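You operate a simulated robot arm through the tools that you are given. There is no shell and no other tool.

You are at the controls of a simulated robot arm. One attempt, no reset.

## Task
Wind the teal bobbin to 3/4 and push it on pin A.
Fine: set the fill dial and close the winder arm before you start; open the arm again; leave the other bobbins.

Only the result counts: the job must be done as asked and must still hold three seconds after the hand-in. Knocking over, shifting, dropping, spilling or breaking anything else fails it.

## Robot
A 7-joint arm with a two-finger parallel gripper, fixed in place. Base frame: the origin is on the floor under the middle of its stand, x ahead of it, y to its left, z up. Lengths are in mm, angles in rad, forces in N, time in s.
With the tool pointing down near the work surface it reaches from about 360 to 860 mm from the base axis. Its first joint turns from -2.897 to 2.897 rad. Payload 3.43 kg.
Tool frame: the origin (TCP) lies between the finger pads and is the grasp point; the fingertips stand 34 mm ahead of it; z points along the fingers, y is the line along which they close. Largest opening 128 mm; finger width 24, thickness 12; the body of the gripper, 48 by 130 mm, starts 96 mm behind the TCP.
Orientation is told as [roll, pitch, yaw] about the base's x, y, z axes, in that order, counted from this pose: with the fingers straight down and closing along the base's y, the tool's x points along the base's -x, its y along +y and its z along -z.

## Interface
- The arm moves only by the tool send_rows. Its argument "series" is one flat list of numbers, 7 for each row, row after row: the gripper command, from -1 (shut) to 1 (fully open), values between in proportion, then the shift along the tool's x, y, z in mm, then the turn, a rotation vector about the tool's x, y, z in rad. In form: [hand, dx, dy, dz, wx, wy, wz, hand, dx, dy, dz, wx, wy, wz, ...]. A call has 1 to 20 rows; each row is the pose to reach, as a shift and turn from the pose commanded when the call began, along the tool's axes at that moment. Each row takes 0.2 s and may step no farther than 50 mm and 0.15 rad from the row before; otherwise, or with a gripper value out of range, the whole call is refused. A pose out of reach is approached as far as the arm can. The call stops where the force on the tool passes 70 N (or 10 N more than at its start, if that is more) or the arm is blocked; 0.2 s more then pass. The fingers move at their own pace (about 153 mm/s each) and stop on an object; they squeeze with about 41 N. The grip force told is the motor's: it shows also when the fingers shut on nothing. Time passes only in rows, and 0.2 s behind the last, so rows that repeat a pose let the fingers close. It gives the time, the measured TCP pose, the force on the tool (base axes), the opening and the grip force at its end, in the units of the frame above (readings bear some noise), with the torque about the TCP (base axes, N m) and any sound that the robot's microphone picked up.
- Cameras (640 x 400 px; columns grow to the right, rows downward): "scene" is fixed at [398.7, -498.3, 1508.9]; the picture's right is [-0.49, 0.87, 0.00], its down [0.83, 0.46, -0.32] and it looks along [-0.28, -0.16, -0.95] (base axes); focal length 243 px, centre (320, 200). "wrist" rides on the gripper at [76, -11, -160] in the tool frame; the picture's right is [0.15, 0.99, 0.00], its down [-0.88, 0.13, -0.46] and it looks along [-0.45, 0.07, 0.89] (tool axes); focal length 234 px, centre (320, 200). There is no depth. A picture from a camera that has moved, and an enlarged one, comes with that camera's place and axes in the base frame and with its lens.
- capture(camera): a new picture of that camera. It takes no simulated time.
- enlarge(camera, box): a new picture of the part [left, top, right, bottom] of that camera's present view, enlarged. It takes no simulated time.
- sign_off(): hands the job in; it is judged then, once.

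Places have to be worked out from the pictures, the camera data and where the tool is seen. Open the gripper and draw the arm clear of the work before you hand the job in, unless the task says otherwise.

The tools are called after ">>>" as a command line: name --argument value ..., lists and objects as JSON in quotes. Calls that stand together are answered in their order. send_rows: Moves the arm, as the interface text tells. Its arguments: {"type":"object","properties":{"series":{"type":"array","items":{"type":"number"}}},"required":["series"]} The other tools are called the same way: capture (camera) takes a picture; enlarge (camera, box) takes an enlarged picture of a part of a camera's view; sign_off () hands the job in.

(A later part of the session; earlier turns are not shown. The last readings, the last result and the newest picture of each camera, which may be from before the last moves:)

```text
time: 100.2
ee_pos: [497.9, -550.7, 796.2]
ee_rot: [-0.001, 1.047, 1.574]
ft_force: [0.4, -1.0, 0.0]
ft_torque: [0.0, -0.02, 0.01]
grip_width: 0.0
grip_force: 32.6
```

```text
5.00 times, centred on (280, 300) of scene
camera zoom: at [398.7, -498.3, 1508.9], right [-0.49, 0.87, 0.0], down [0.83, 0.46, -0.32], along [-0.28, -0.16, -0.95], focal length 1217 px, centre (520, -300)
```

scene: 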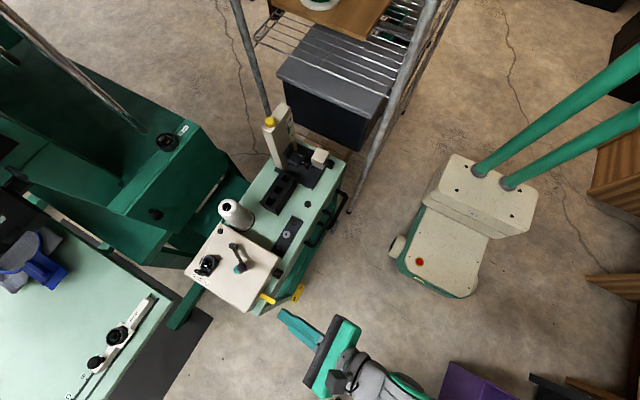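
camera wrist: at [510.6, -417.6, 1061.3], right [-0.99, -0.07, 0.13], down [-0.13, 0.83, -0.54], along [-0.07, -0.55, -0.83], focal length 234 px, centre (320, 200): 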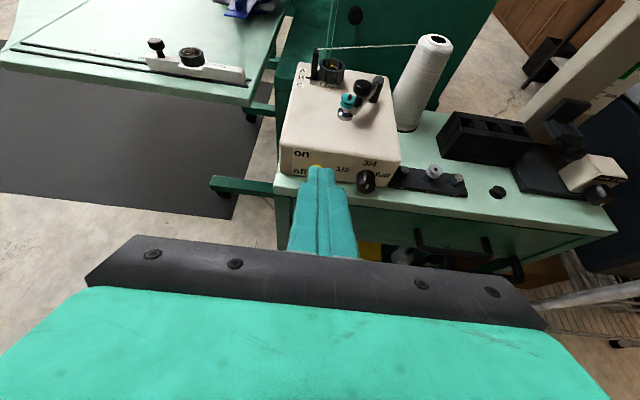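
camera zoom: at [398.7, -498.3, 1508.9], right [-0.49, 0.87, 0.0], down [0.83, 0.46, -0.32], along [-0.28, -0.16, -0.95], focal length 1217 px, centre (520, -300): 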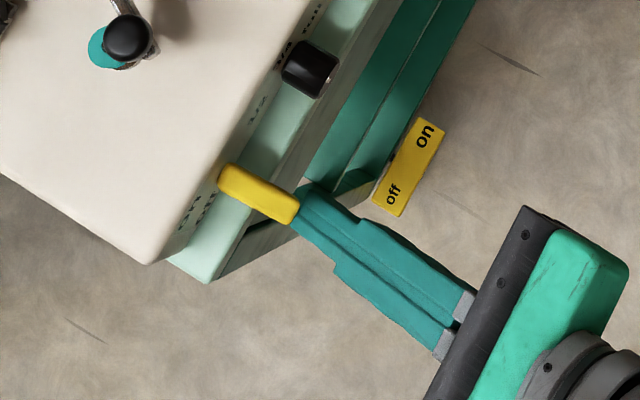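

The fingertips are under the lever's end. I raise straight up in steps and watch for contact and sound.

>>> send_rows --series '[-1, 4.3, 0, -2.5, 0, 0, 0, -1, 8.7, 0, -5, 0, 0, 0, -1, 12.2, 0, -7, 0, 0, 0, -1, 15.6, 0, -8.9, 0, 0, 0, -1, 19.1, 0, -10.9, 0, 0, 0, -1, 22.6, 0, -12.9, 0, 0, 0]'

>>> enlarge --camera "wrist" --box '[260, 110, 380, 210]'

```text
time: 101.6
ee_pos: [499.0, -552.9, 823.2]
ee_rot: [-0.002, 1.047, 1.57]
ft_force: [0.4, 1.0, -1.0]
ft_torque: [0.01, 0.0, 0.0]
grip_width: 0.0
grip_force: 33.0
```

```text
4.00 times, centred on (320, 160) of wrist
camera zoom: at [510.9, -451.2, 968.3], right [-0.99, -0.07, 0.13], down [-0.13, 0.83, -0.54], along [-0.07, -0.55, -0.84], focal length 937 px, centre (320, 360)
```

zoom: 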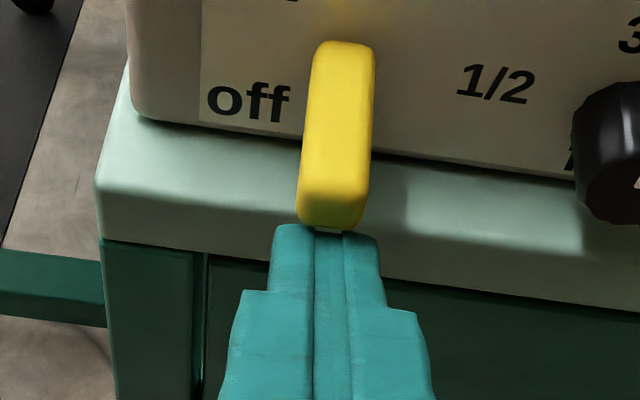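

No contact yet; lever end is just above the fingertips. I keep raising in 3 mm steps.

>>> send_rows --series '[-1, 2.6, 0, -1.5, 0, 0, 0, -1, 5.2, 0, -3, 0, 0, 0, -1, 7.8, 0, -4.5, 0, 0, 0, -1, 10.4, 0, -6, 0, 0, 0]'

>>> enlarge --camera "wrist" --box '[260, 110, 380, 210]'

```text
time: 102.6
ee_pos: [500.0, -550.7, 836.1]
ee_rot: [0.0, 1.046, 1.57]
ft_force: [0.8, 0.2, 0.7]
ft_torque: [0.03, 0.02, 0.0]
grip_width: 0.0
grip_force: 33.4
```

```text
4.00 times, centred on (320, 160) of wrist
camera zoom: at [511.0, -450.6, 980.4], right [-0.99, -0.07, 0.13], down [-0.13, 0.83, -0.53], along [-0.07, -0.55, -0.84], focal length 937 px, centre (320, 360)
```

zoom: 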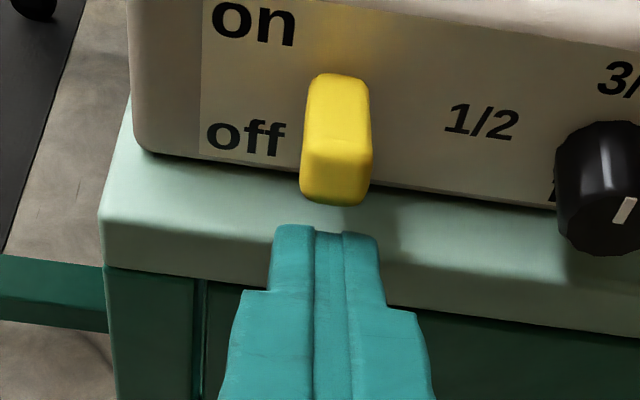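

The lever has flipped up to "on" (its end matches the raised position). I check the bobbin and winder.

>>> enlarge --camera "wrist" --box '[300, 10, 400, 100]'

>>> enlarge --camera "scene" --box '[220, 235, 270, 275]'

```text
4.44 times, centred on (350, 55) of wrist
camera zoom: at [511.0, -450.6, 980.4], right [-0.99, -0.07, 0.13], down [-0.13, 0.83, -0.53], along [-0.07, -0.55, -0.84], focal length 1041 px, centre (187, 844)
```

zoom: 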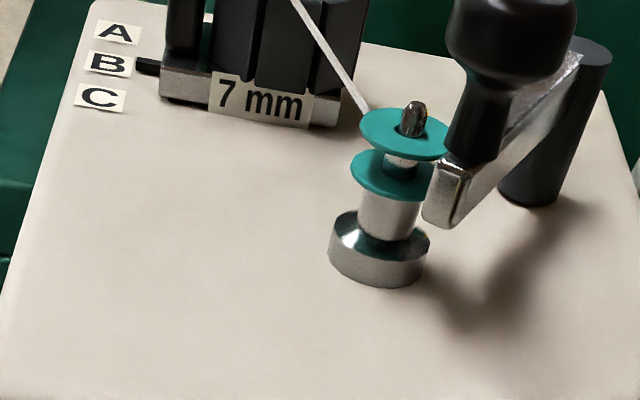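

```text
10.00 times, centred on (245, 255) of scene
camera zoom: at [398.7, -498.3, 1508.9], right [-0.49, 0.87, 0.0], down [0.83, 0.46, -0.32], along [-0.28, -0.16, -0.95], focal length 2433 px, centre (1070, -350)
```

zoom: 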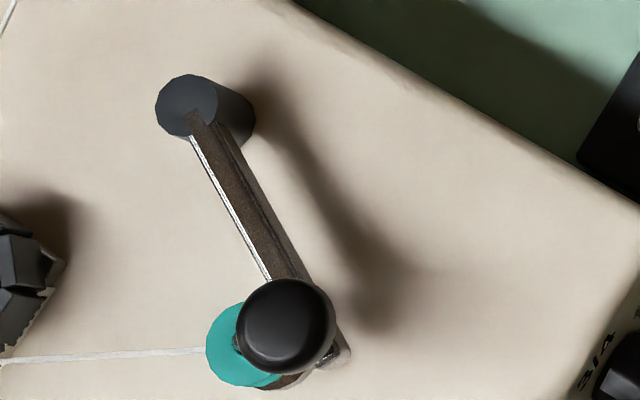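

The thread now runs to the bobbin – it is winding. I back the fingers out 40 mm and wait while watching.

>>> send_rows --series '[-1, -8, 0, -14, 0, 0, 0, -1, -19.9, 0, -34.7, 0, 0, 0, -1, -19.9, 0, -34.7, 0, 0, 0]'

>>> enlarge --camera "wrist" --box '[300, 40, 400, 120]'

>>> enlarge --camera "wrist" --box '[270, 110, 390, 200]'

```text
time: 103.4
ee_pos: [497.8, -511.2, 835.4]
ee_rot: [-0.002, 1.047, 1.573]
ft_force: [0.4, 0.2, -0.3]
ft_torque: [0.01, -0.01, -0.01]
grip_width: 0.0
grip_force: 33.0
```

```text
5.00 times, centred on (350, 80) of wrist
camera zoom: at [511.0, -410.8, 980.5], right [-0.99, -0.07, 0.13], down [-0.13, 0.83, -0.53], along [-0.07, -0.55, -0.84], focal length 1171 px, centre (170, 800)
```

zoom: 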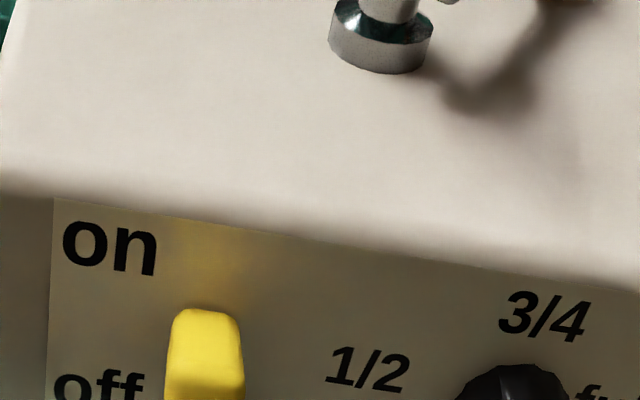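

```text
4.44 times, centred on (330, 155) of wrist
camera zoom: at [511.0, -410.8, 980.5], right [-0.99, -0.07, 0.13], down [-0.13, 0.83, -0.53], along [-0.07, -0.55, -0.84], focal length 1041 px, centre (276, 400)
```

zoom: 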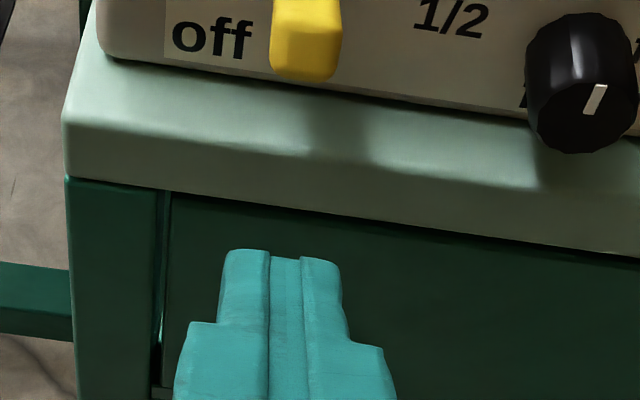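

The lever is on. I raise the camera to watch the bobbin fill.

>>> send_rows --series '[-1, 35, 0, -20, 0, 0, 0, -1, 69.4, 0, -39.7, 0, 0, 0, -1, 69.4, 0, -39.7, 0, 0, 0]'

>>> enlarge --camera "wrist" --box '[325, 70, 385, 120]'

>>> enlarge --camera "wrist" --box '[280, 60, 410, 200]'

```text
time: 104.2
ee_pos: [499.1, -511.0, 916.5]
ee_rot: [-0.002, 1.045, 1.571]
ft_force: [-0.9, 0.5, -0.8]
ft_torque: [0.03, -0.01, 0.01]
grip_width: 0.1
grip_force: 33.4
```

```text
8.00 times, centred on (355, 95) of wrist
camera zoom: at [511.6, -410.7, 1061.5], right [-0.99, -0.07, 0.13], down [-0.13, 0.84, -0.53], along [-0.07, -0.55, -0.84], focal length 1873 px, centre (40, 1040)
```

zoom: 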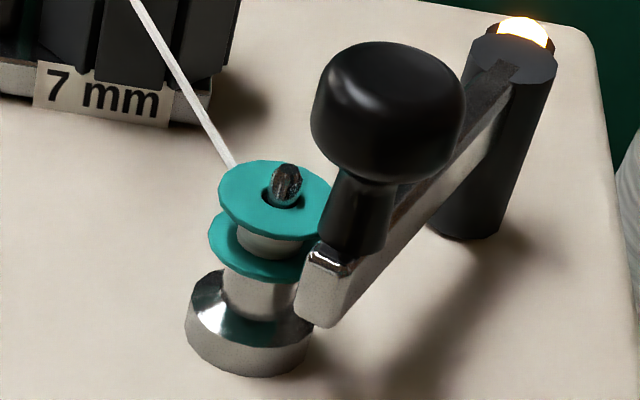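

```text
2.86 times, centred on (345, 130) of wrist
camera zoom: at [511.6, -410.7, 1061.5], right [-0.99, -0.07, 0.13], down [-0.13, 0.84, -0.53], along [-0.07, -0.55, -0.84], focal length 669 px, centre (249, 400)
```

zoom: 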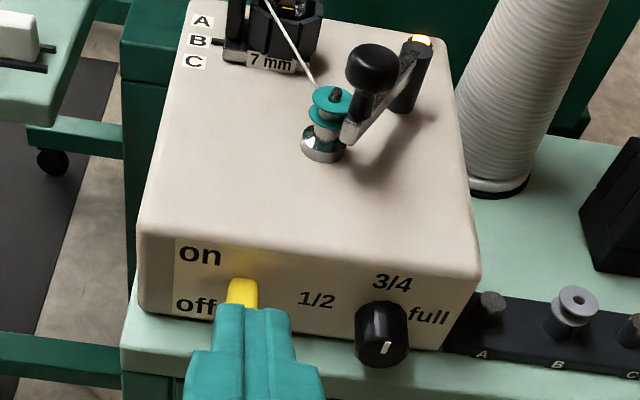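

A lamp is lit and the thread is building up. I wait about 1 s at a time and watch.

>>> send_rows --series '[-1, 0, 0, 0, 0, 0, 0, -1, 0, 0, 0, 0, 0, 0, -1, 0, 0, 0, 0, 0, 0, -1, 0, 0, 0, 0, 0, 0]'

>>> enlarge --camera "wrist" --box '[325, 70, 385, 120]'

```text
time: 105.2
ee_pos: [499.7, -511.1, 916.2]
ee_rot: [0.0, 1.047, 1.571]
ft_force: [0.0, 0.7, -0.6]
ft_torque: [-0.01, -0.01, -0.01]
grip_width: 0.1
grip_force: 33.1
```

```text
8.00 times, centred on (355, 95) of wrist
camera zoom: at [511.7, -410.7, 1061.2], right [-0.99, -0.07, 0.13], down [-0.13, 0.84, -0.53], along [-0.07, -0.55, -0.84], focal length 1873 px, centre (40, 1040)
```

zoom: 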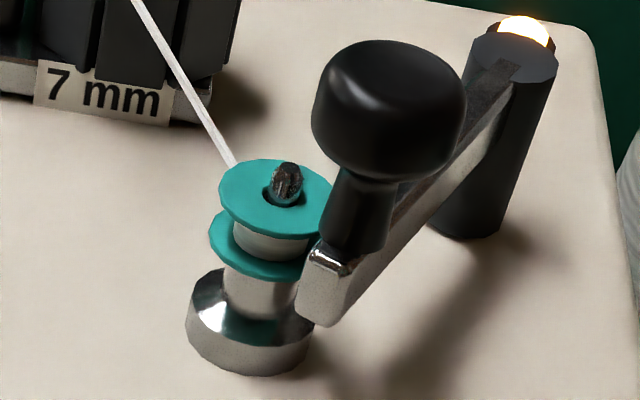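

The drum of thread is growing with each second. I keep waiting.

>>> send_rows --series '[-1, 0, 0, 0, 0, 0, 0, -1, 0, 0, 0, 0, 0, 0, -1, 0, 0, 0, 0, 0, 0, -1, 0, 0, 0, 0, 0, 0, -1, 0, 0, 0, 0, 0, 0, -1, 0, 0, 0, 0, 0, 0]'

>>> enlarge --camera "wrist" --box '[325, 70, 385, 120]'

```text
time: 106.6
ee_pos: [500.5, -511.3, 916.8]
ee_rot: [-0.002, 1.048, 1.571]
ft_force: [-0.7, -0.1, 0.0]
ft_torque: [-0.01, 0.03, 0.02]
grip_width: 0.0
grip_force: 33.5
```

```text
8.00 times, centred on (355, 95) of wrist
camera zoom: at [511.7, -410.6, 1061.2], right [-0.99, -0.07, 0.13], down [-0.13, 0.84, -0.53], along [-0.07, -0.55, -0.84], focal length 1873 px, centre (40, 1040)
```

zoom: 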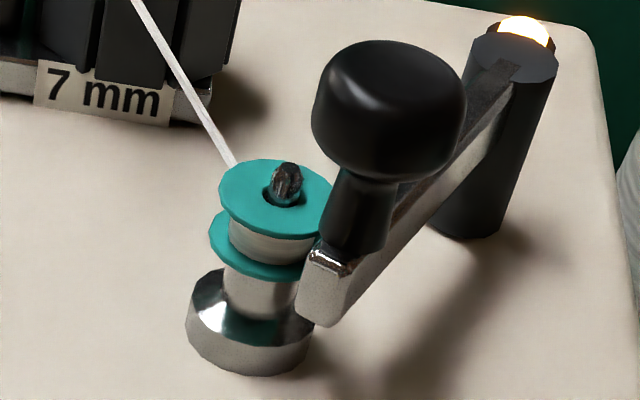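

Lamp still on, thread still building. I wait another second or so.

>>> send_rows --series '[-1, 0, 0, 0, 0, 0, 0, -1, 0, 0, 0, 0, 0, 0, -1, 0, 0, 0, 0, 0, 0, -1, 0, 0, 0, 0, 0, 0, -1, 0, 0, 0, 0, 0, 0]'

>>> enlarge --camera "wrist" --box '[325, 70, 385, 120]'

```text
time: 107.8
ee_pos: [499.2, -511.5, 915.3]
ee_rot: [-0.001, 1.048, 1.571]
ft_force: [-0.6, 0.4, -0.8]
ft_torque: [0.01, -0.01, 0.01]
grip_width: 0.1
grip_force: 32.8
```

```text
8.00 times, centred on (355, 95) of wrist
camera zoom: at [511.7, -410.6, 1061.2], right [-0.99, -0.07, 0.13], down [-0.13, 0.84, -0.53], along [-0.07, -0.55, -0.84], focal length 1873 px, centre (40, 1040)
```

zoom: 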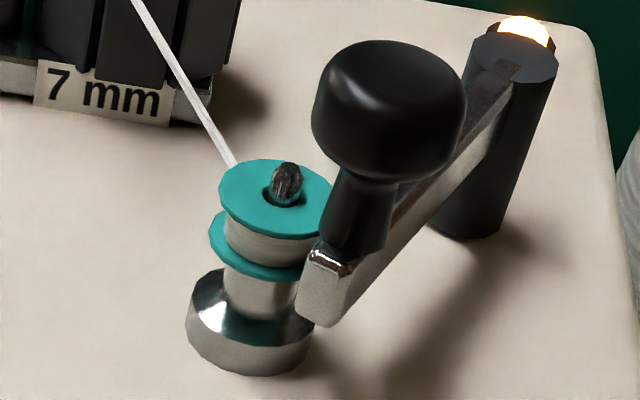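

Still running. I continue in short intervals so as not to miss the stop.

>>> send_rows --series '[-1, 0, 0, 0, 0, 0, 0, -1, 0, 0, 0, 0, 0, 0]'

>>> enlarge --camera "wrist" --box '[325, 70, 385, 120]'

```text
time: 108.4
ee_pos: [499.0, -511.5, 916.4]
ee_rot: [0.002, 1.047, 1.573]
ft_force: [0.6, 0.1, -0.5]
ft_torque: [0.0, 0.0, -0.03]
grip_width: 0.0
grip_force: 33.4
```

```text
8.00 times, centred on (355, 95) of wrist
camera zoom: at [511.7, -410.6, 1061.2], right [-0.99, -0.07, 0.13], down [-0.13, 0.84, -0.53], along [-0.07, -0.55, -0.84], focal length 1873 px, centre (40, 1040)
```

zoom: 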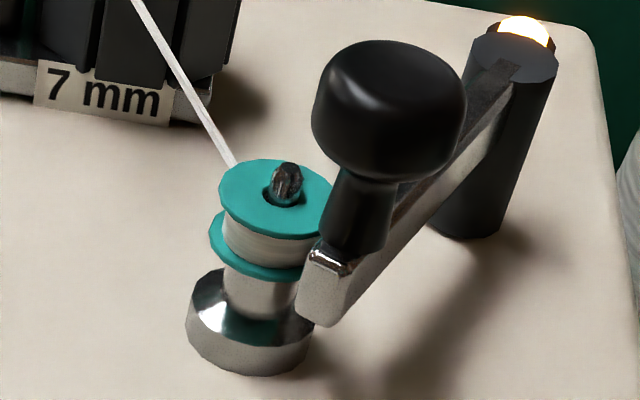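

Lamp still lit. Another short wait.

>>> send_rows --series '[-1, 0, 0, 0, 0, 0, 0, -1, 0, 0, 0, 0, 0, 0, -1, 0, 0, 0, 0, 0, 0]'

>>> enlarge --camera "wrist" --box '[325, 70, 385, 120]'

```text
time: 109.2
ee_pos: [500.3, -511.3, 915.9]
ee_rot: [0.0, 1.048, 1.57]
ft_force: [0.1, -0.5, 0.2]
ft_torque: [0.0, -0.01, 0.02]
grip_width: 0.0
grip_force: 33.0
```

```text
8.00 times, centred on (355, 95) of wrist
camera zoom: at [511.7, -410.6, 1061.2], right [-0.99, -0.07, 0.13], down [-0.13, 0.84, -0.53], along [-0.07, -0.55, -0.84], focal length 1873 px, centre (40, 1040)
```

zoom: 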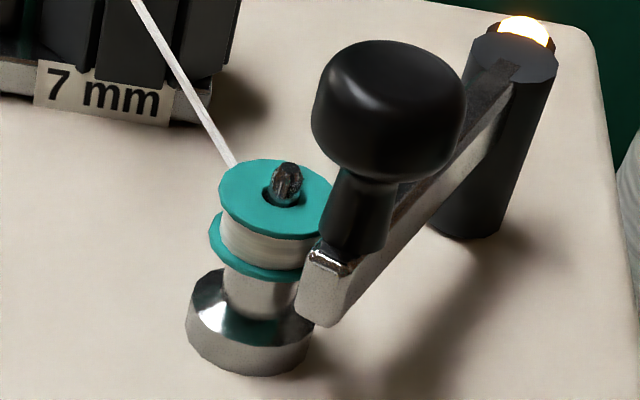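

Still running; I wait a bit more for the winder's own stop.

>>> send_rows --series '[-1, 0, 0, 0, 0, 0, 0, -1, 0, 0, 0, 0, 0, 0]'

>>> enlarge --camera "wrist" --box '[325, 70, 385, 120]'

```text
time: 109.8
ee_pos: [498.3, -512.1, 917.1]
ee_rot: [0.001, 1.047, 1.57]
ft_force: [0.4, -0.5, 0.2]
ft_torque: [0.01, -0.02, -0.02]
grip_width: 0.1
grip_force: 32.8
```

```text
8.00 times, centred on (355, 95) of wrist
camera zoom: at [511.7, -410.6, 1061.2], right [-0.99, -0.07, 0.13], down [-0.13, 0.84, -0.53], along [-0.07, -0.55, -0.84], focal length 1873 px, centre (40, 1040)
```

zoom: 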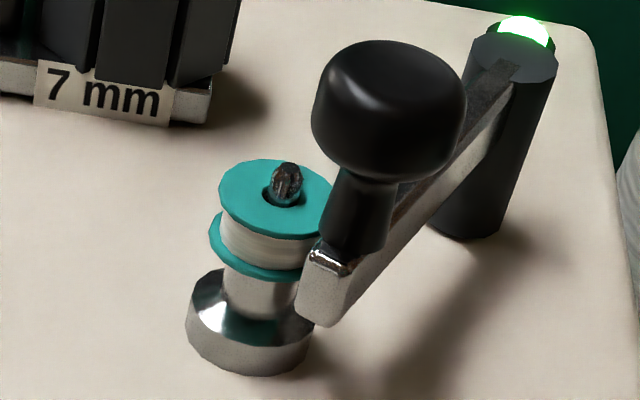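

The lamp turned green and the thread is cut: winding is finished. I check the lever's present state.

>>> enlarge --camera "wrist" --box '[270, 120, 400, 200]'

>>> enlarge --camera "scene" --box '[230, 250, 310, 310]'

```text
4.92 times, centred on (335, 160) of wrist
camera zoom: at [511.7, -410.6, 1061.2], right [-0.99, -0.07, 0.13], down [-0.13, 0.84, -0.53], along [-0.07, -0.55, -0.84], focal length 1153 px, centre (246, 397)
```

zoom: 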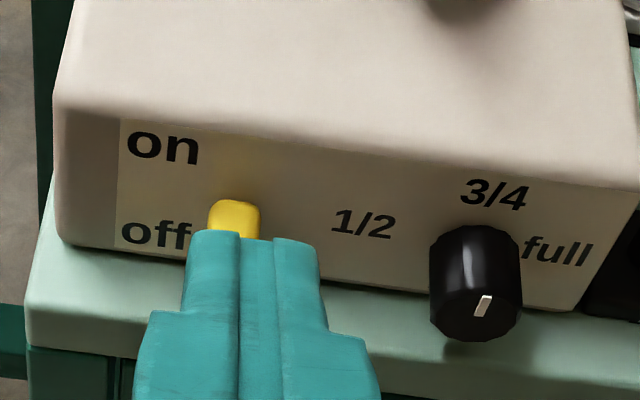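

```text
6.67 times, centred on (270, 280) of scene
camera zoom: at [398.7, -498.3, 1508.9], right [-0.49, 0.87, 0.0], down [0.83, 0.46, -0.32], along [-0.28, -0.16, -0.95], focal length 1622 px, centre (653, -333)
```

zoom: 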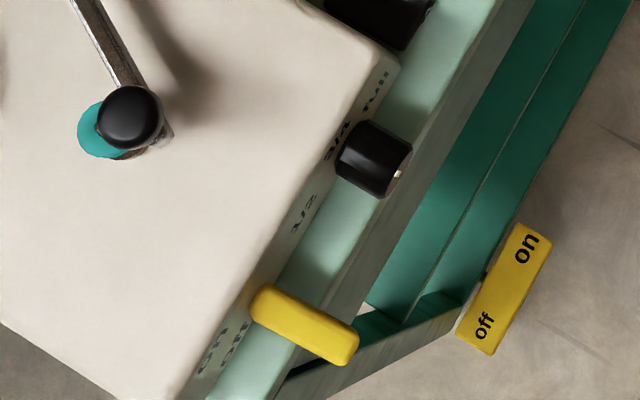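

Whatever the lever's state, next is opening the arm. I untilt the tool while rising over the winder.

>>> send_rows --series '[-1, 18, 1, 4, 0, -0.15, 0, -1, 36, 2.5, 8, 0, -0.3, 0, -1, 54, 4, 13, 0, -0.45, 0, -1, 72, 5, 17, 0, -0.6, 0, -0.8, 90, 6.5, 22, 0, -0.75, 0, -0.6, 108, 8, 26, 0, -0.9, 0, -0.47, 125.8, 9, 30.5, 0, -1.047, 0]'

>>> capture --camera "wrist"

```text
time: 111.4
ee_pos: [490.9, -602.6, 1009.2]
ee_rot: [-0.001, -0.002, 1.569]
ft_force: [-0.2, 0.0, 0.4]
ft_torque: [-0.03, 0.08, 0.0]
grip_width: 33.9
grip_force: 0.1
```

```text
taken
camera wrist: at [501.5, -678.1, 1168.3], right [-0.99, -0.14, 0.0], down [-0.13, 0.88, 0.46], along [-0.07, 0.45, -0.89], focal length 234 px, centre (320, 200)
```

wrist: 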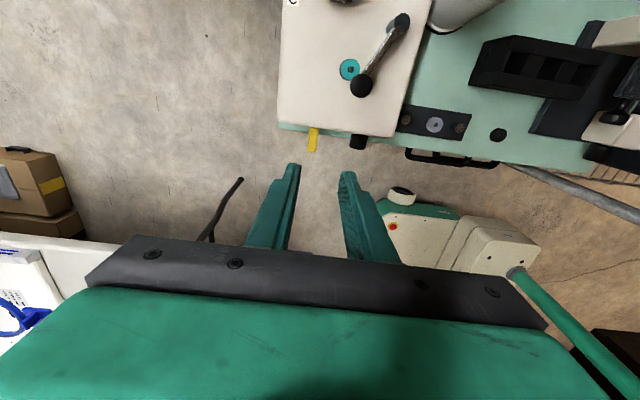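

Tool is vertical again. A quick zoom on the lever and bobbin before going to the knob.

>>> enlarge --camera "wrist" --box '[285, 110, 385, 170]'

>>> enlarge --camera "wrist" --box '[325, 5, 415, 105]'

```text
6.40 times, centred on (335, 140) of wrist
camera zoom: at [501.5, -678.1, 1168.3], right [-0.99, -0.14, 0.0], down [-0.13, 0.88, 0.46], along [-0.07, 0.45, -0.89], focal length 1499 px, centre (224, 584)
```

zoom: 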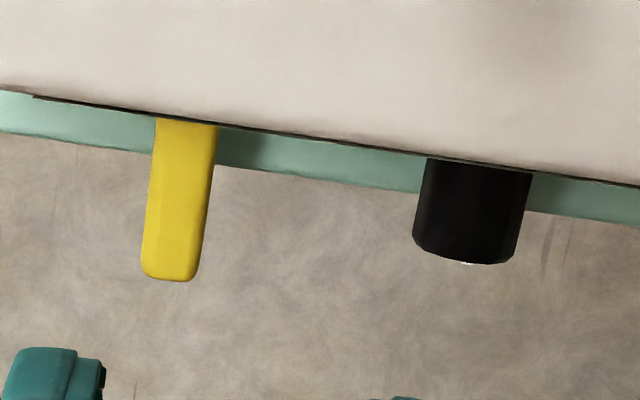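

```text
4.00 times, centred on (370, 55) of wrist
camera zoom: at [501.5, -678.1, 1168.3], right [-0.99, -0.14, 0.0], down [-0.13, 0.88, 0.46], along [-0.07, 0.45, -0.89], focal length 937 px, centre (120, 780)
```

zoom: 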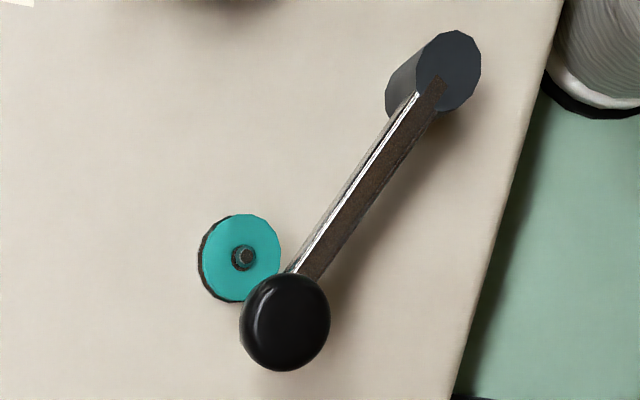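

The lever has returned to off by itself, and the bobbin is full to 3/4. I move over the knob at (460.9,-679) with yaw 1.3.

>>> send_rows --series '[-0.47, 20, 8, 0, 0, 0, 0.07, -0.47, 40, 16, 0, 0, 0, 0.14, -0.47, 60, 23, 0, 0, 0, 0.2, -0.47, 77, 29.6, 0, 0, 0, 0.27, -0.47, 77, 29.6, 0, 0, 0, 0.27]'

>>> enlarge --camera "wrist" --box '[260, 90, 380, 190]'

```text
time: 112.6
ee_pos: [460.0, -677.9, 1008.5]
ee_rot: [0.0, 0.002, 1.299]
ft_force: [0.4, -0.1, -0.1]
ft_torque: [-0.02, -0.03, -0.02]
grip_width: 34.1
grip_force: 0.1
```

```text
4.00 times, centred on (320, 140) of wrist
camera zoom: at [451.5, -754.2, 1167.7], right [-0.99, 0.12, 0.0], down [0.11, 0.88, 0.46], along [0.06, 0.45, -0.89], focal length 937 px, centre (320, 440)
```

zoom: 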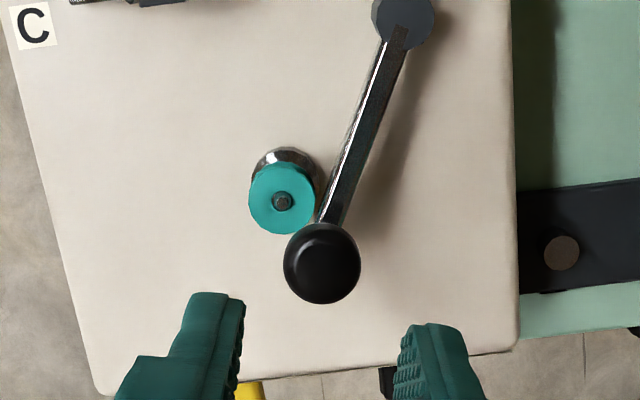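

The knob is centred within 1 mm. I descend so the fingers straddle it again (tips ≈900, above the spindle tip).

>>> send_rows --series '[-0.47, 1, 0.5, 20, 0, 0, 0, -0.47, 1, 0.5, 40, 0, 0, 0, -0.47, 1, 0.5, 58, 0, 0, 0, -0.47, 1, 0.5, 68, 0, 0, 0, -0.47, 1, 0.5, 74, 0, 0, 0]'

>>> enlarge --camera "wrist" --box '[250, 110, 370, 210]'

```text
time: 113.8
ee_pos: [460.0, -679.3, 936.0]
ee_rot: [0.001, 0.0, 1.3]
ft_force: [0.0, -0.4, -0.5]
ft_torque: [0.02, -0.02, 0.0]
grip_width: 34.1
grip_force: 0.0
```

```text
4.00 times, centred on (310, 160) of wrist
camera zoom: at [451.3, -754.4, 1094.3], right [-0.99, 0.12, 0.0], down [0.11, 0.88, 0.46], along [0.06, 0.45, -0.89], focal length 937 px, centre (360, 360)
```

zoom: 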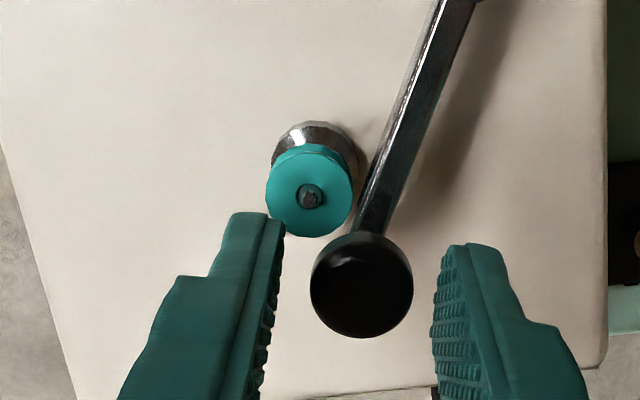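

The knob is straddled. I swing the arm back along the arc to its original open position.

>>> send_rows --series '[-0.58, 0, 0, 0, 0, 0, 0, -0.58, 0.4, 5, 0, 0, 0, 0, -0.58, 0.8, 9.9, 0, 0, 0, 0, -0.58, 0.7, 16.5, 0, 0, 0, 0, -0.58, 1.3, 23.1, 0, 0, 0, 0, -0.58, 2.3, 28.4, 0, 0, 0, 0, -0.58, 3.9, 33.7, 0, 0, 0, 0, -0.58, 3.9, 33.7, 0, 0, 0, 0]'

>>> enlarge --camera "wrist" --box '[240, 100, 380, 210]'

```text
time: 115.6
ee_pos: [425.9, -673.6, 935.2]
ee_rot: [0.0, -0.001, 1.3]
ft_force: [1.4, -0.8, -0.7]
ft_torque: [-0.05, -0.07, -0.03]
grip_width: 28.3
grip_force: 1.3
```

```text
3.64 times, centred on (310, 155) of wrist
camera zoom: at [416.8, -749.7, 1094.1], right [-0.99, 0.12, 0.0], down [0.11, 0.88, 0.46], along [0.06, 0.45, -0.89], focal length 852 px, centre (356, 364)
```

zoom: 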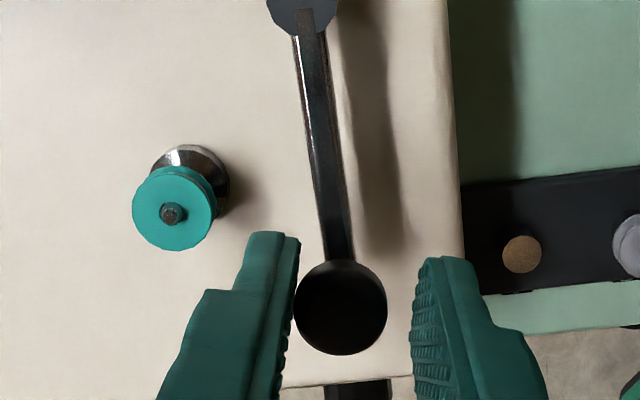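

The arm is fully open again at its stop. I release and rise clear, then check it stays open.

>>> send_rows --series '[-0.45, 0, 0, 0, 0, 0, 0, -0.45, 0, -1, -20, 0, 0, 0, -0.45, 0, -1, -45, 0, 0, 0, -0.45, 0, -1, -70, 0, 0, 0, -0.45, 0, -1, -70, 0, 0, 0]'

>>> enlarge --camera "wrist" --box '[240, 90, 380, 190]'

```text
time: 116.8
ee_pos: [428.0, -674.1, 1004.7]
ee_rot: [-0.001, -0.001, 1.3]
ft_force: [-0.1, -0.1, 0.2]
ft_torque: [-0.01, 0.01, 0.01]
grip_width: 35.2
grip_force: 0.0
```

```text
4.00 times, centred on (310, 140) of wrist
camera zoom: at [418.9, -749.8, 1163.3], right [-0.99, 0.12, 0.0], down [0.11, 0.88, 0.46], along [0.06, 0.45, -0.89], focal length 937 px, centre (360, 440)
```

zoom: 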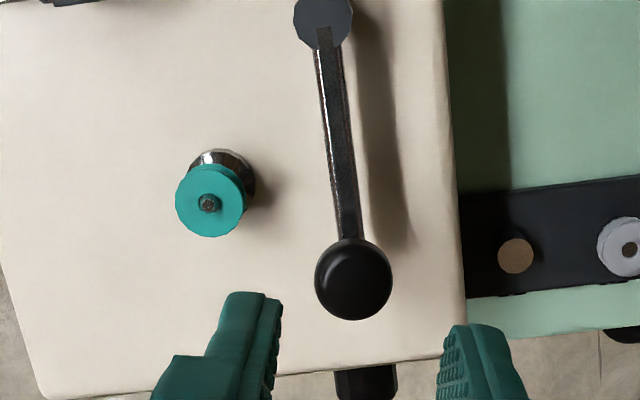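

The arm stays open. Now I go back over the wound bobbin with yaw 0.6, at the same TCP position as when I released it.

>>> send_rows --series '[-0.45, 1.2, -7.7, 0, 0, 0, 0.117, -0.45, 2.4, -15.3, 0, 0, 0, 0.233, -0.45, 3.6, -23, 0, 0, 0, 0.35, -0.45, 4.7, -30.7, 0, 0, 0, 0.467, -0.45, 5.9, -38.3, 0, 0, 0, 0.583, -0.45, 7.1, -46, 0, 0, 0, 0.7, -0.45, 7.1, -46, 0, 0, 0, 0.7]'

>>> enlarge --camera "wrist" --box '[260, 100, 380, 200]'

```text
time: 118.4
ee_pos: [468.6, -693.7, 1004.2]
ee_rot: [0.0, 0.001, 0.6]
ft_force: [0.0, -0.3, 0.3]
ft_torque: [0.02, 0.02, 0.02]
grip_width: 34.8
grip_force: 0.1
```

```text
4.00 times, centred on (320, 150) of wrist
camera zoom: at [413.8, -745.0, 1163.5], right [-0.68, 0.73, 0.0], down [0.65, 0.6, 0.46], along [0.33, 0.31, -0.89], focal length 937 px, centre (320, 400)
```

zoom: 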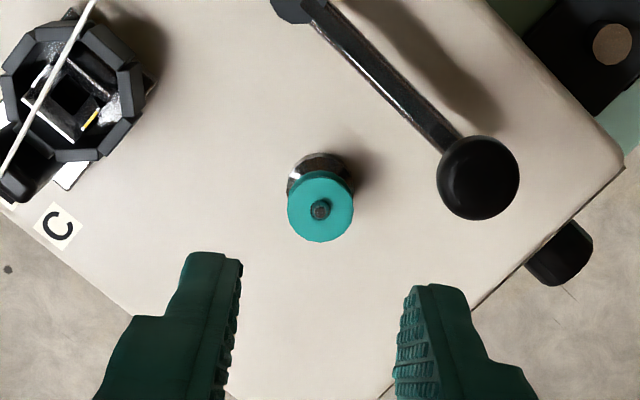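

Aligned with the bobbin and no reach warning. I narrow the opening to 28 mm and descend part-way.

>>> send_rows --series '[-0.56, 0, 0, 20, 0, 0, 0, -0.56, 0, 0, 45, 0, 0, 0, -0.56, 0, 0, 62, 0, 0, 0, -0.56, 0, 0, 72, 0, 0, 0, -0.56, 0, 0, 72, 0, 0, 0]'

>>> enlarge --camera "wrist" --box '[290, 140, 350, 200]'

```text
time: 119.6
ee_pos: [469.3, -692.3, 933.8]
ee_rot: [0.001, 0.0, 0.601]
ft_force: [0.1, -0.7, 0.1]
ft_torque: [0.03, 0.01, -0.01]
grip_width: 28.5
grip_force: 0.0
```

```text
6.67 times, centred on (320, 170) of wrist
camera zoom: at [414.3, -744.8, 1091.6], right [-0.68, 0.73, 0.0], down [0.65, 0.61, 0.46], along [0.33, 0.31, -0.89], focal length 1561 px, centre (320, 400)
```

zoom: 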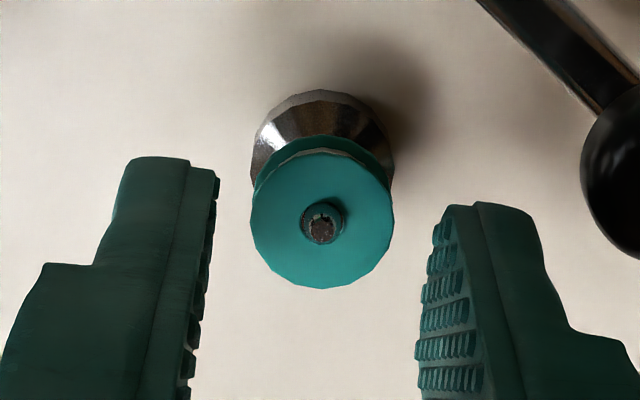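

Centred. I descend the last 18.5 mm so the tips reach the bobbin's lower flange.

>>> send_rows --series '[-0.56, 0, 0, 6, 0, 0, 0, -0.56, 0, 0, 12, 0, 0, 0, -0.56, 0, 0, 18.5, 0, 0, 0, -0.56, 0, 0, 18.5, 0, 0, 0]'

>>> enlarge --camera "wrist" --box '[290, 145, 350, 205]'

```text
time: 120.6
ee_pos: [470.1, -692.3, 913.2]
ee_rot: [-0.002, -0.001, 0.598]
ft_force: [-0.1, 0.6, -0.3]
ft_torque: [-0.02, 0.02, 0.03]
grip_width: 28.2
grip_force: 0.1
```

```text
6.67 times, centred on (320, 175) of wrist
camera zoom: at [413.9, -744.7, 1073.3], right [-0.68, 0.73, 0.0], down [0.65, 0.61, 0.46], along [0.33, 0.31, -0.89], focal length 1561 px, centre (320, 367)
```

zoom: 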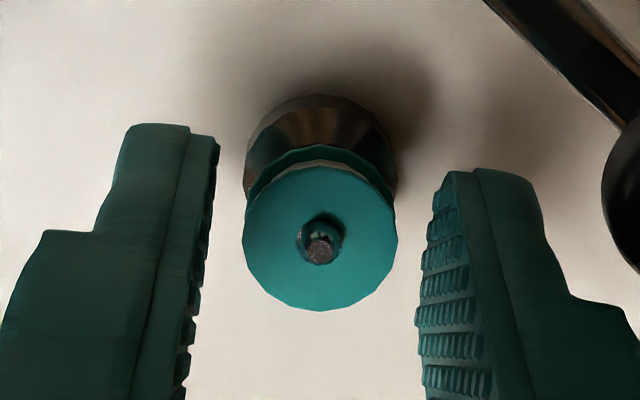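

In position. I close gradually to the same light hold as before.

>>> send_rows --series '[-0.66, 0, 0, 0, 0, 0, 0, -0.7, 0, 0, 0, 0, 0, 0, -0.73, 0, 0, 0, 0, 0, 0, -0.75, 0, 0, 0, 0, 0, 0, -0.75, 0, 0, 0, 0, 0, 0]'

>>> enlarge --camera "wrist" --box '[290, 145, 350, 205]'

```text
time: 121.8
ee_pos: [468.7, -692.9, 914.0]
ee_rot: [-0.001, 0.0, 0.603]
ft_force: [-0.9, 0.9, 0.8]
ft_torque: [0.03, 0.03, 0.01]
grip_width: 17.4
grip_force: 1.0
```

```text
6.67 times, centred on (320, 175) of wrist
camera zoom: at [414.0, -744.6, 1073.2], right [-0.68, 0.73, 0.0], down [0.65, 0.61, 0.46], along [0.33, 0.31, -0.89], focal length 1561 px, centre (320, 367)
```

zoom: 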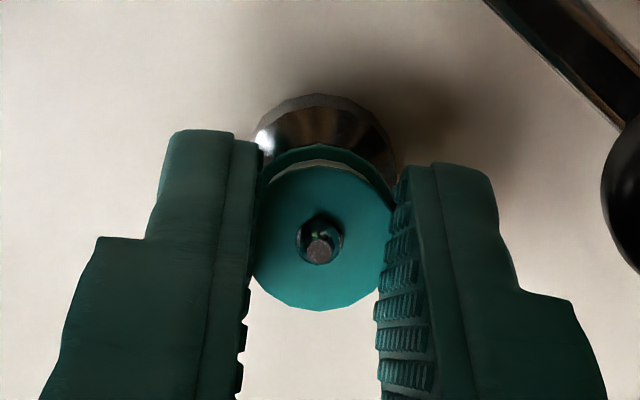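

Held at 17.4 mm. I lift slowly 8 mm and check that the bobbin follows.

>>> send_rows --series '[-0.77, 0, 0, 0, 0, 0, 0, -0.77, 0, 0, -2, 0, 0, 0, -0.77, 0, 0, -4, 0, 0, 0, -0.77, 0, 0, -6, 0, 0, 0, -0.77, 0, 0, -8, 0, 0, 0]'

>>> enlarge --camera "wrist" --box '[290, 145, 350, 205]'

```text
time: 123.0
ee_pos: [469.9, -693.9, 921.8]
ee_rot: [0.0, 0.001, 0.601]
ft_force: [0.6, 0.9, -0.1]
ft_torque: [-0.02, -0.03, 0.03]
grip_width: 15.8
grip_force: 40.6
```

```text
6.67 times, centred on (320, 175) of wrist
camera zoom: at [414.2, -744.9, 1081.4], right [-0.68, 0.73, 0.0], down [0.65, 0.61, 0.46], along [0.33, 0.31, -0.89], focal length 1561 px, centre (320, 367)
```

zoom: 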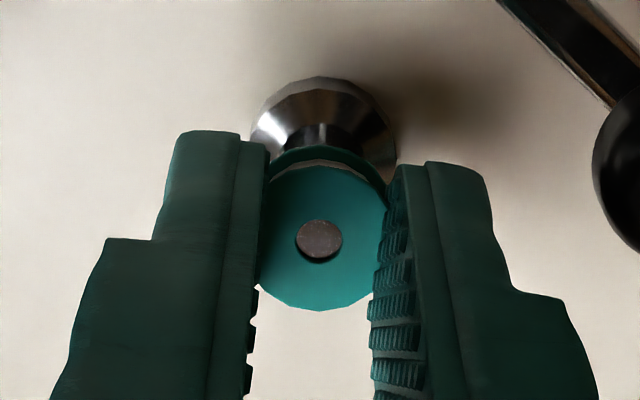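

The bobbin lifted off the spindle with the gripper. I raise it, then carry it toward pin A while turning yaw to 0.

>>> send_rows --series '[-0.76, 0, 0, -15, 0, 0, 0, -0.76, 0, 0, -35, 0, 0, 0, -0.76, 0, 0, -57, 0, 0, 0, -0.76, 0, 0, -78, 0, 0, 0, -0.76, 5, 14, -80, 0, 0, 0.1, -0.76, 10, 28, -80, 0, 0, 0.2, -0.76, 15, 42, -80, 0, 0, 0.3, -0.76, 20, 56, -80, 0, 0, 0.4, -0.76, 24, 70, -80, 0, 0, 0.5, -0.76, 28.3, 82.5, -80, 0, 0, 0.6, -0.76, 28.3, 82.5, -80, 0, 0, 0.6]'

>>> capture --camera "wrist"

>>> enlarge --camera "wrist" --box '[280, 120, 360, 200]'

```text
time: 125.4
ee_pos: [398.3, -641.9, 1000.3]
ee_rot: [0.0, 0.0, -0.001]
ft_force: [-0.3, 0.2, 0.2]
ft_torque: [0.01, 0.03, 0.02]
grip_width: 16.7
grip_force: 26.6
```

```text
taken
camera wrist: at [323.8, -651.9, 1160.8], right [-0.15, 0.99, 0.0], down [0.88, 0.13, 0.46], along [0.45, 0.07, -0.89], focal length 234 px, centre (320, 200)
```

wrist: 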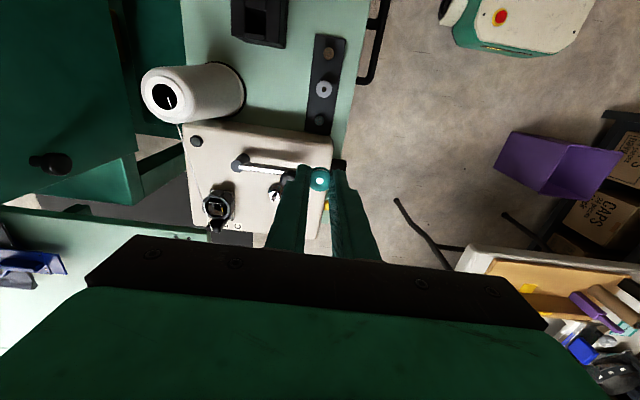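

```text
5.00 times, centred on (320, 160) of wrist
camera zoom: at [323.8, -651.9, 1160.8], right [-0.15, 0.99, 0.0], down [0.88, 0.13, 0.46], along [0.45, 0.07, -0.89], focal length 1171 px, centre (320, 400)
```

zoom: 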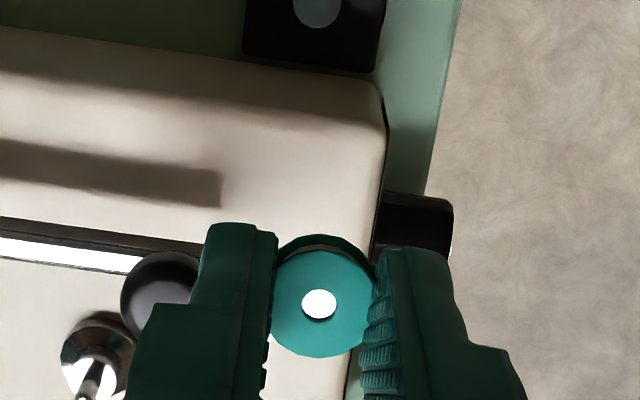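

Bobbin held well. I shift to about 20 mm beside pin A and lower to TCP z≈905 to measure the pin relative to the bobbin.

>>> send_rows --series '[-0.76, 3, -1, 20, 0, 0, 0, -0.76, 7, -2, 45, 0, 0, 0, -0.76, 7, -2, 68, 0, 0, 0, -0.76, 7, -2, 85, 0, 0, 0, -0.76, 7, -2, 95, 0, 0, 0, -0.76, 7, -2, 95, 0, 0, 0]'

>>> enlarge --camera "wrist" --box '[290, 120, 350, 160]'

>>> enlarge --camera "wrist" --box '[304, 162, 336, 190]'

```text
time: 126.8
ee_pos: [391.8, -642.4, 907.3]
ee_rot: [-0.001, 0.001, 0.0]
ft_force: [-2.2, -0.4, 0.5]
ft_torque: [0.05, -0.19, 0.03]
grip_width: 16.3
grip_force: 2.5
```

```text
10.00 times, centred on (320, 140) of wrist
camera zoom: at [317.3, -653.7, 1066.4], right [-0.15, 0.99, 0.0], down [0.88, 0.13, 0.46], along [0.45, 0.07, -0.89], focal length 2342 px, centre (320, 800)
```

zoom: 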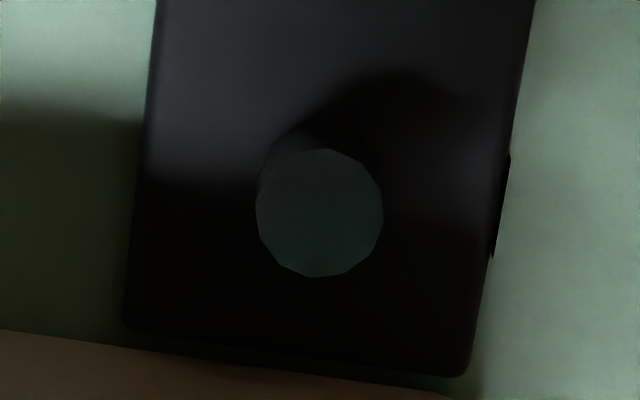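

```text
14.29 times, centred on (320, 176) of wrist
camera zoom: at [317.3, -653.7, 1066.4], right [-0.15, 0.99, 0.0], down [0.88, 0.13, 0.46], along [0.45, 0.07, -0.89], focal length 3345 px, centre (320, 543)
```

zoom: 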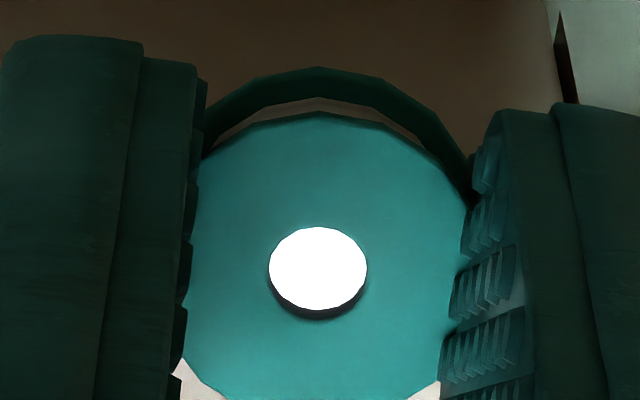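

Pin A measures at (372.6,-645.5) vs bobbin (392.7,-642.6) in this view. There was a small x-force reading, so I hold a moment and re-read before moving.

>>> send_rows --series '[-0.76, 0, 0, 0, 0, 0, 0, -0.76, 0, 0, 0, 0, 0, 0]'

>>> capture --camera "wrist"

```text
time: 127.4
ee_pos: [390.9, -643.5, 908.1]
ee_rot: [0.0, 0.001, 0.0]
ft_force: [-0.5, 0.0, -0.1]
ft_torque: [0.0, 0.02, 0.0]
grip_width: 17.2
grip_force: 26.0
```

```text
taken
camera wrist: at [316.8, -654.0, 1066.5], right [-0.15, 0.99, 0.0], down [0.88, 0.13, 0.46], along [0.45, 0.07, -0.89], focal length 234 px, centre (320, 200)
```

wrist: 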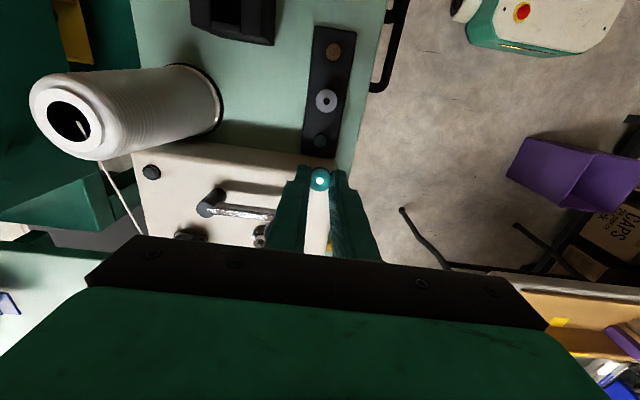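

Force is back to zero. I re-measure both quickly in this settled pose.

>>> enlarge --camera "wrist" --box '[300, 126, 340, 156]'

>>> enlarge --camera "wrist" --box '[300, 165, 340, 195]'

```text
13.33 times, centred on (320, 141) of wrist
camera zoom: at [316.8, -654.0, 1066.5], right [-0.15, 0.99, 0.0], down [0.88, 0.13, 0.46], along [0.45, 0.07, -0.89], focal length 3122 px, centre (320, 987)
```

zoom: 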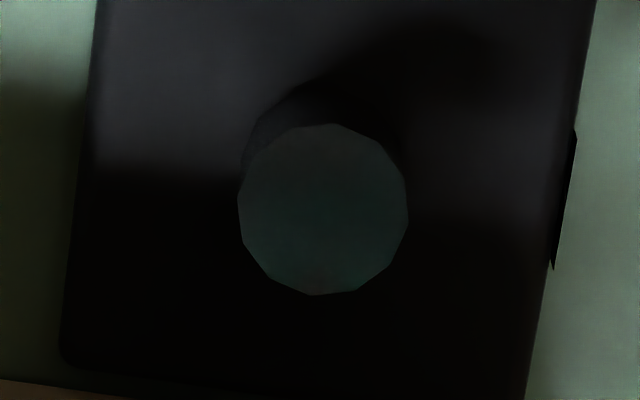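

```text
13.33 times, centred on (320, 180) of wrist
camera zoom: at [316.8, -654.0, 1066.5], right [-0.15, 0.99, 0.0], down [0.88, 0.13, 0.46], along [0.45, 0.07, -0.89], focal length 3122 px, centre (320, 467)
```

zoom: 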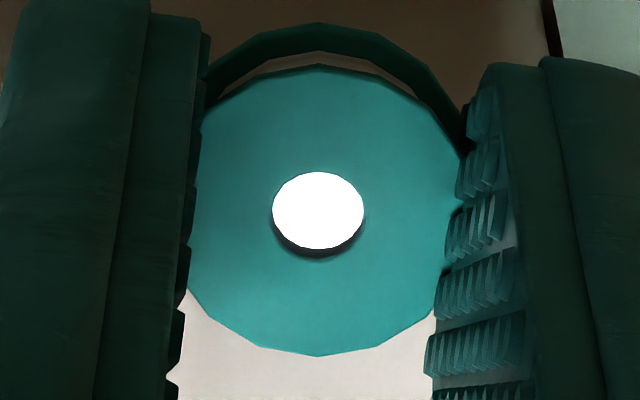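

Shift needed ≈(-19.4,-2.6). I move over pin A and descend to about 10 mm above it.

>>> send_rows --series '[-0.76, 7, -1, 0, 0, 0, 0, -0.76, 15, -2, 0, 0, 0, 0, -0.76, 19.4, -2.6, 0, 0, 0, 0, -0.76, 19.4, -2.6, 12, 0, 0, 0, -0.76, 19.4, -2.6, 24, 0, 0, 0, -0.76, 19.4, -2.6, 34, 0, 0, 0, -0.76, 19.4, -2.6, 40, 0, 0, 0, -0.76, 19.4, -2.6, 40, 0, 0, 0]'

>>> enlarge --camera "wrist" --box '[280, 140, 360, 200]'

>>> capture --camera "wrist"

```text
time: 129.2
ee_pos: [372.1, -646.5, 867.6]
ee_rot: [0.001, -0.001, 0.001]
ft_force: [-0.8, 0.0, 0.0]
ft_torque: [-0.02, -0.05, -0.01]
grip_width: 16.0
grip_force: 38.9
```

```text
6.67 times, centred on (320, 170) of wrist
camera zoom: at [298.4, -656.5, 1026.0], right [-0.15, 0.99, 0.0], down [0.88, 0.13, 0.46], along [0.45, 0.07, -0.89], focal length 1561 px, centre (320, 400)
```

zoom: 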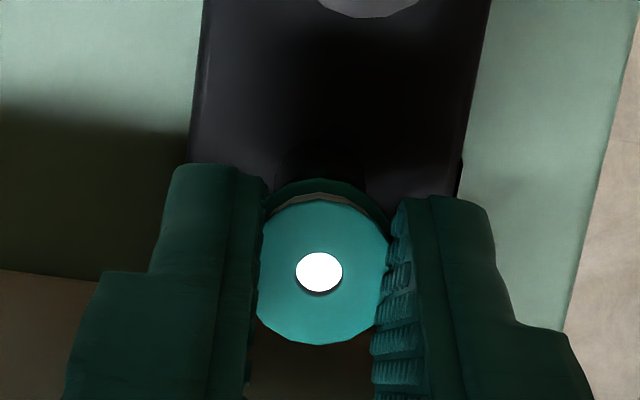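

```text
taken
camera wrist: at [298.4, -656.5, 1026.0], right [-0.15, 0.99, 0.0], down [0.88, 0.13, 0.46], along [0.45, 0.07, -0.89], focal length 234 px, centre (320, 200)
```

wrist: 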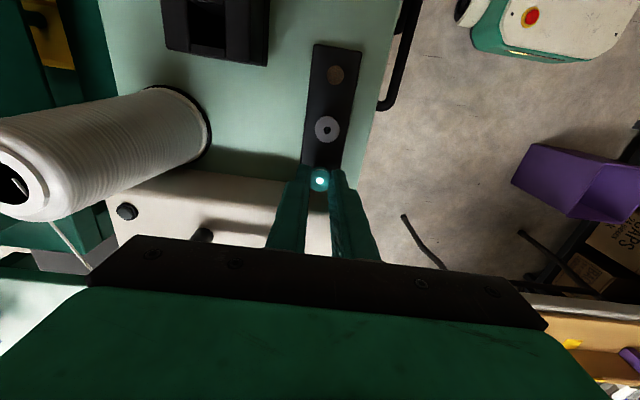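

I use grey bobbin B and bare pin C in this view to predict exactly where pin A is (equal spacing) and compare with the held bobbin.

>>> enlarge --camera "wrist" --box '[306, 60, 356, 150]'

>>> enlarge --camera "wrist" --box '[300, 165, 340, 195]'

```text
4.44 times, centred on (331, 105) of wrist
camera zoom: at [298.4, -656.5, 1026.0], right [-0.15, 0.99, 0.0], down [0.88, 0.13, 0.46], along [0.45, 0.07, -0.89], focal length 1041 px, centre (271, 622)
```

zoom: 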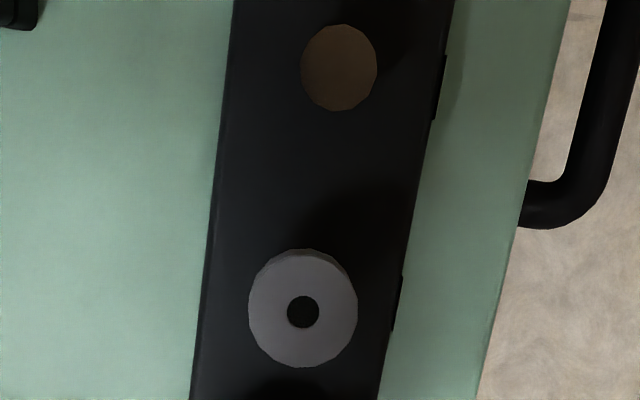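

```text
13.33 times, centred on (320, 180) of wrist
camera zoom: at [298.4, -656.5, 1026.0], right [-0.15, 0.99, 0.0], down [0.88, 0.13, 0.46], along [0.45, 0.07, -0.89], focal length 3122 px, centre (320, 467)
```

zoom: 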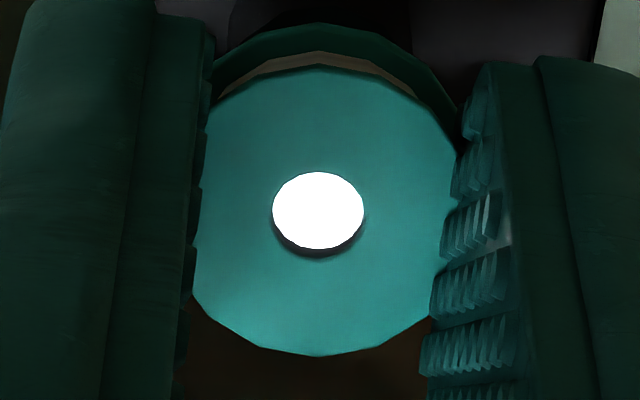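

From B and C, pin A should be at (372.8,-645.5); the bobbin is at about (373.5,-645.4). I shift 0.6 mm in -x and lower gently until contact.

>>> send_rows --series '[-0.76, 0.6, 0, 0, 0, 0, 0, -0.76, 0.6, 0, 2, 0, 0, 0, -0.76, 0.6, 0, 4, 0, 0, 0, -0.76, 0.6, 0, 6, 0, 0, 0, -0.76, 0.6, 0, 7, 0, 0, 0, -0.76, 0.6, 0, 8, 0, 0, 0]'

>>> enlarge --camera "wrist" --box '[300, 165, 340, 195]'

```text
time: 130.6
ee_pos: [372.9, -646.2, 859.3]
ee_rot: [-0.002, -0.001, 0.0]
ft_force: [-0.8, -0.1, -0.6]
ft_torque: [-0.04, -0.01, -0.02]
grip_width: 17.2
grip_force: 12.5
```

```text
13.33 times, centred on (320, 180) of wrist
camera zoom: at [298.1, -656.1, 1018.3], right [-0.15, 0.99, 0.0], down [0.88, 0.13, 0.46], along [0.45, 0.07, -0.89], focal length 3122 px, centre (320, 467)
```

zoom: 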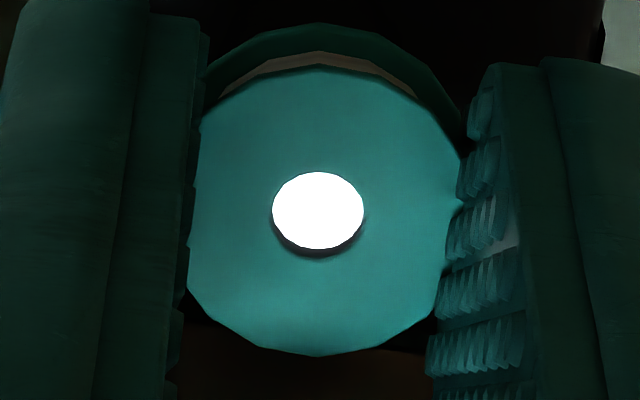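

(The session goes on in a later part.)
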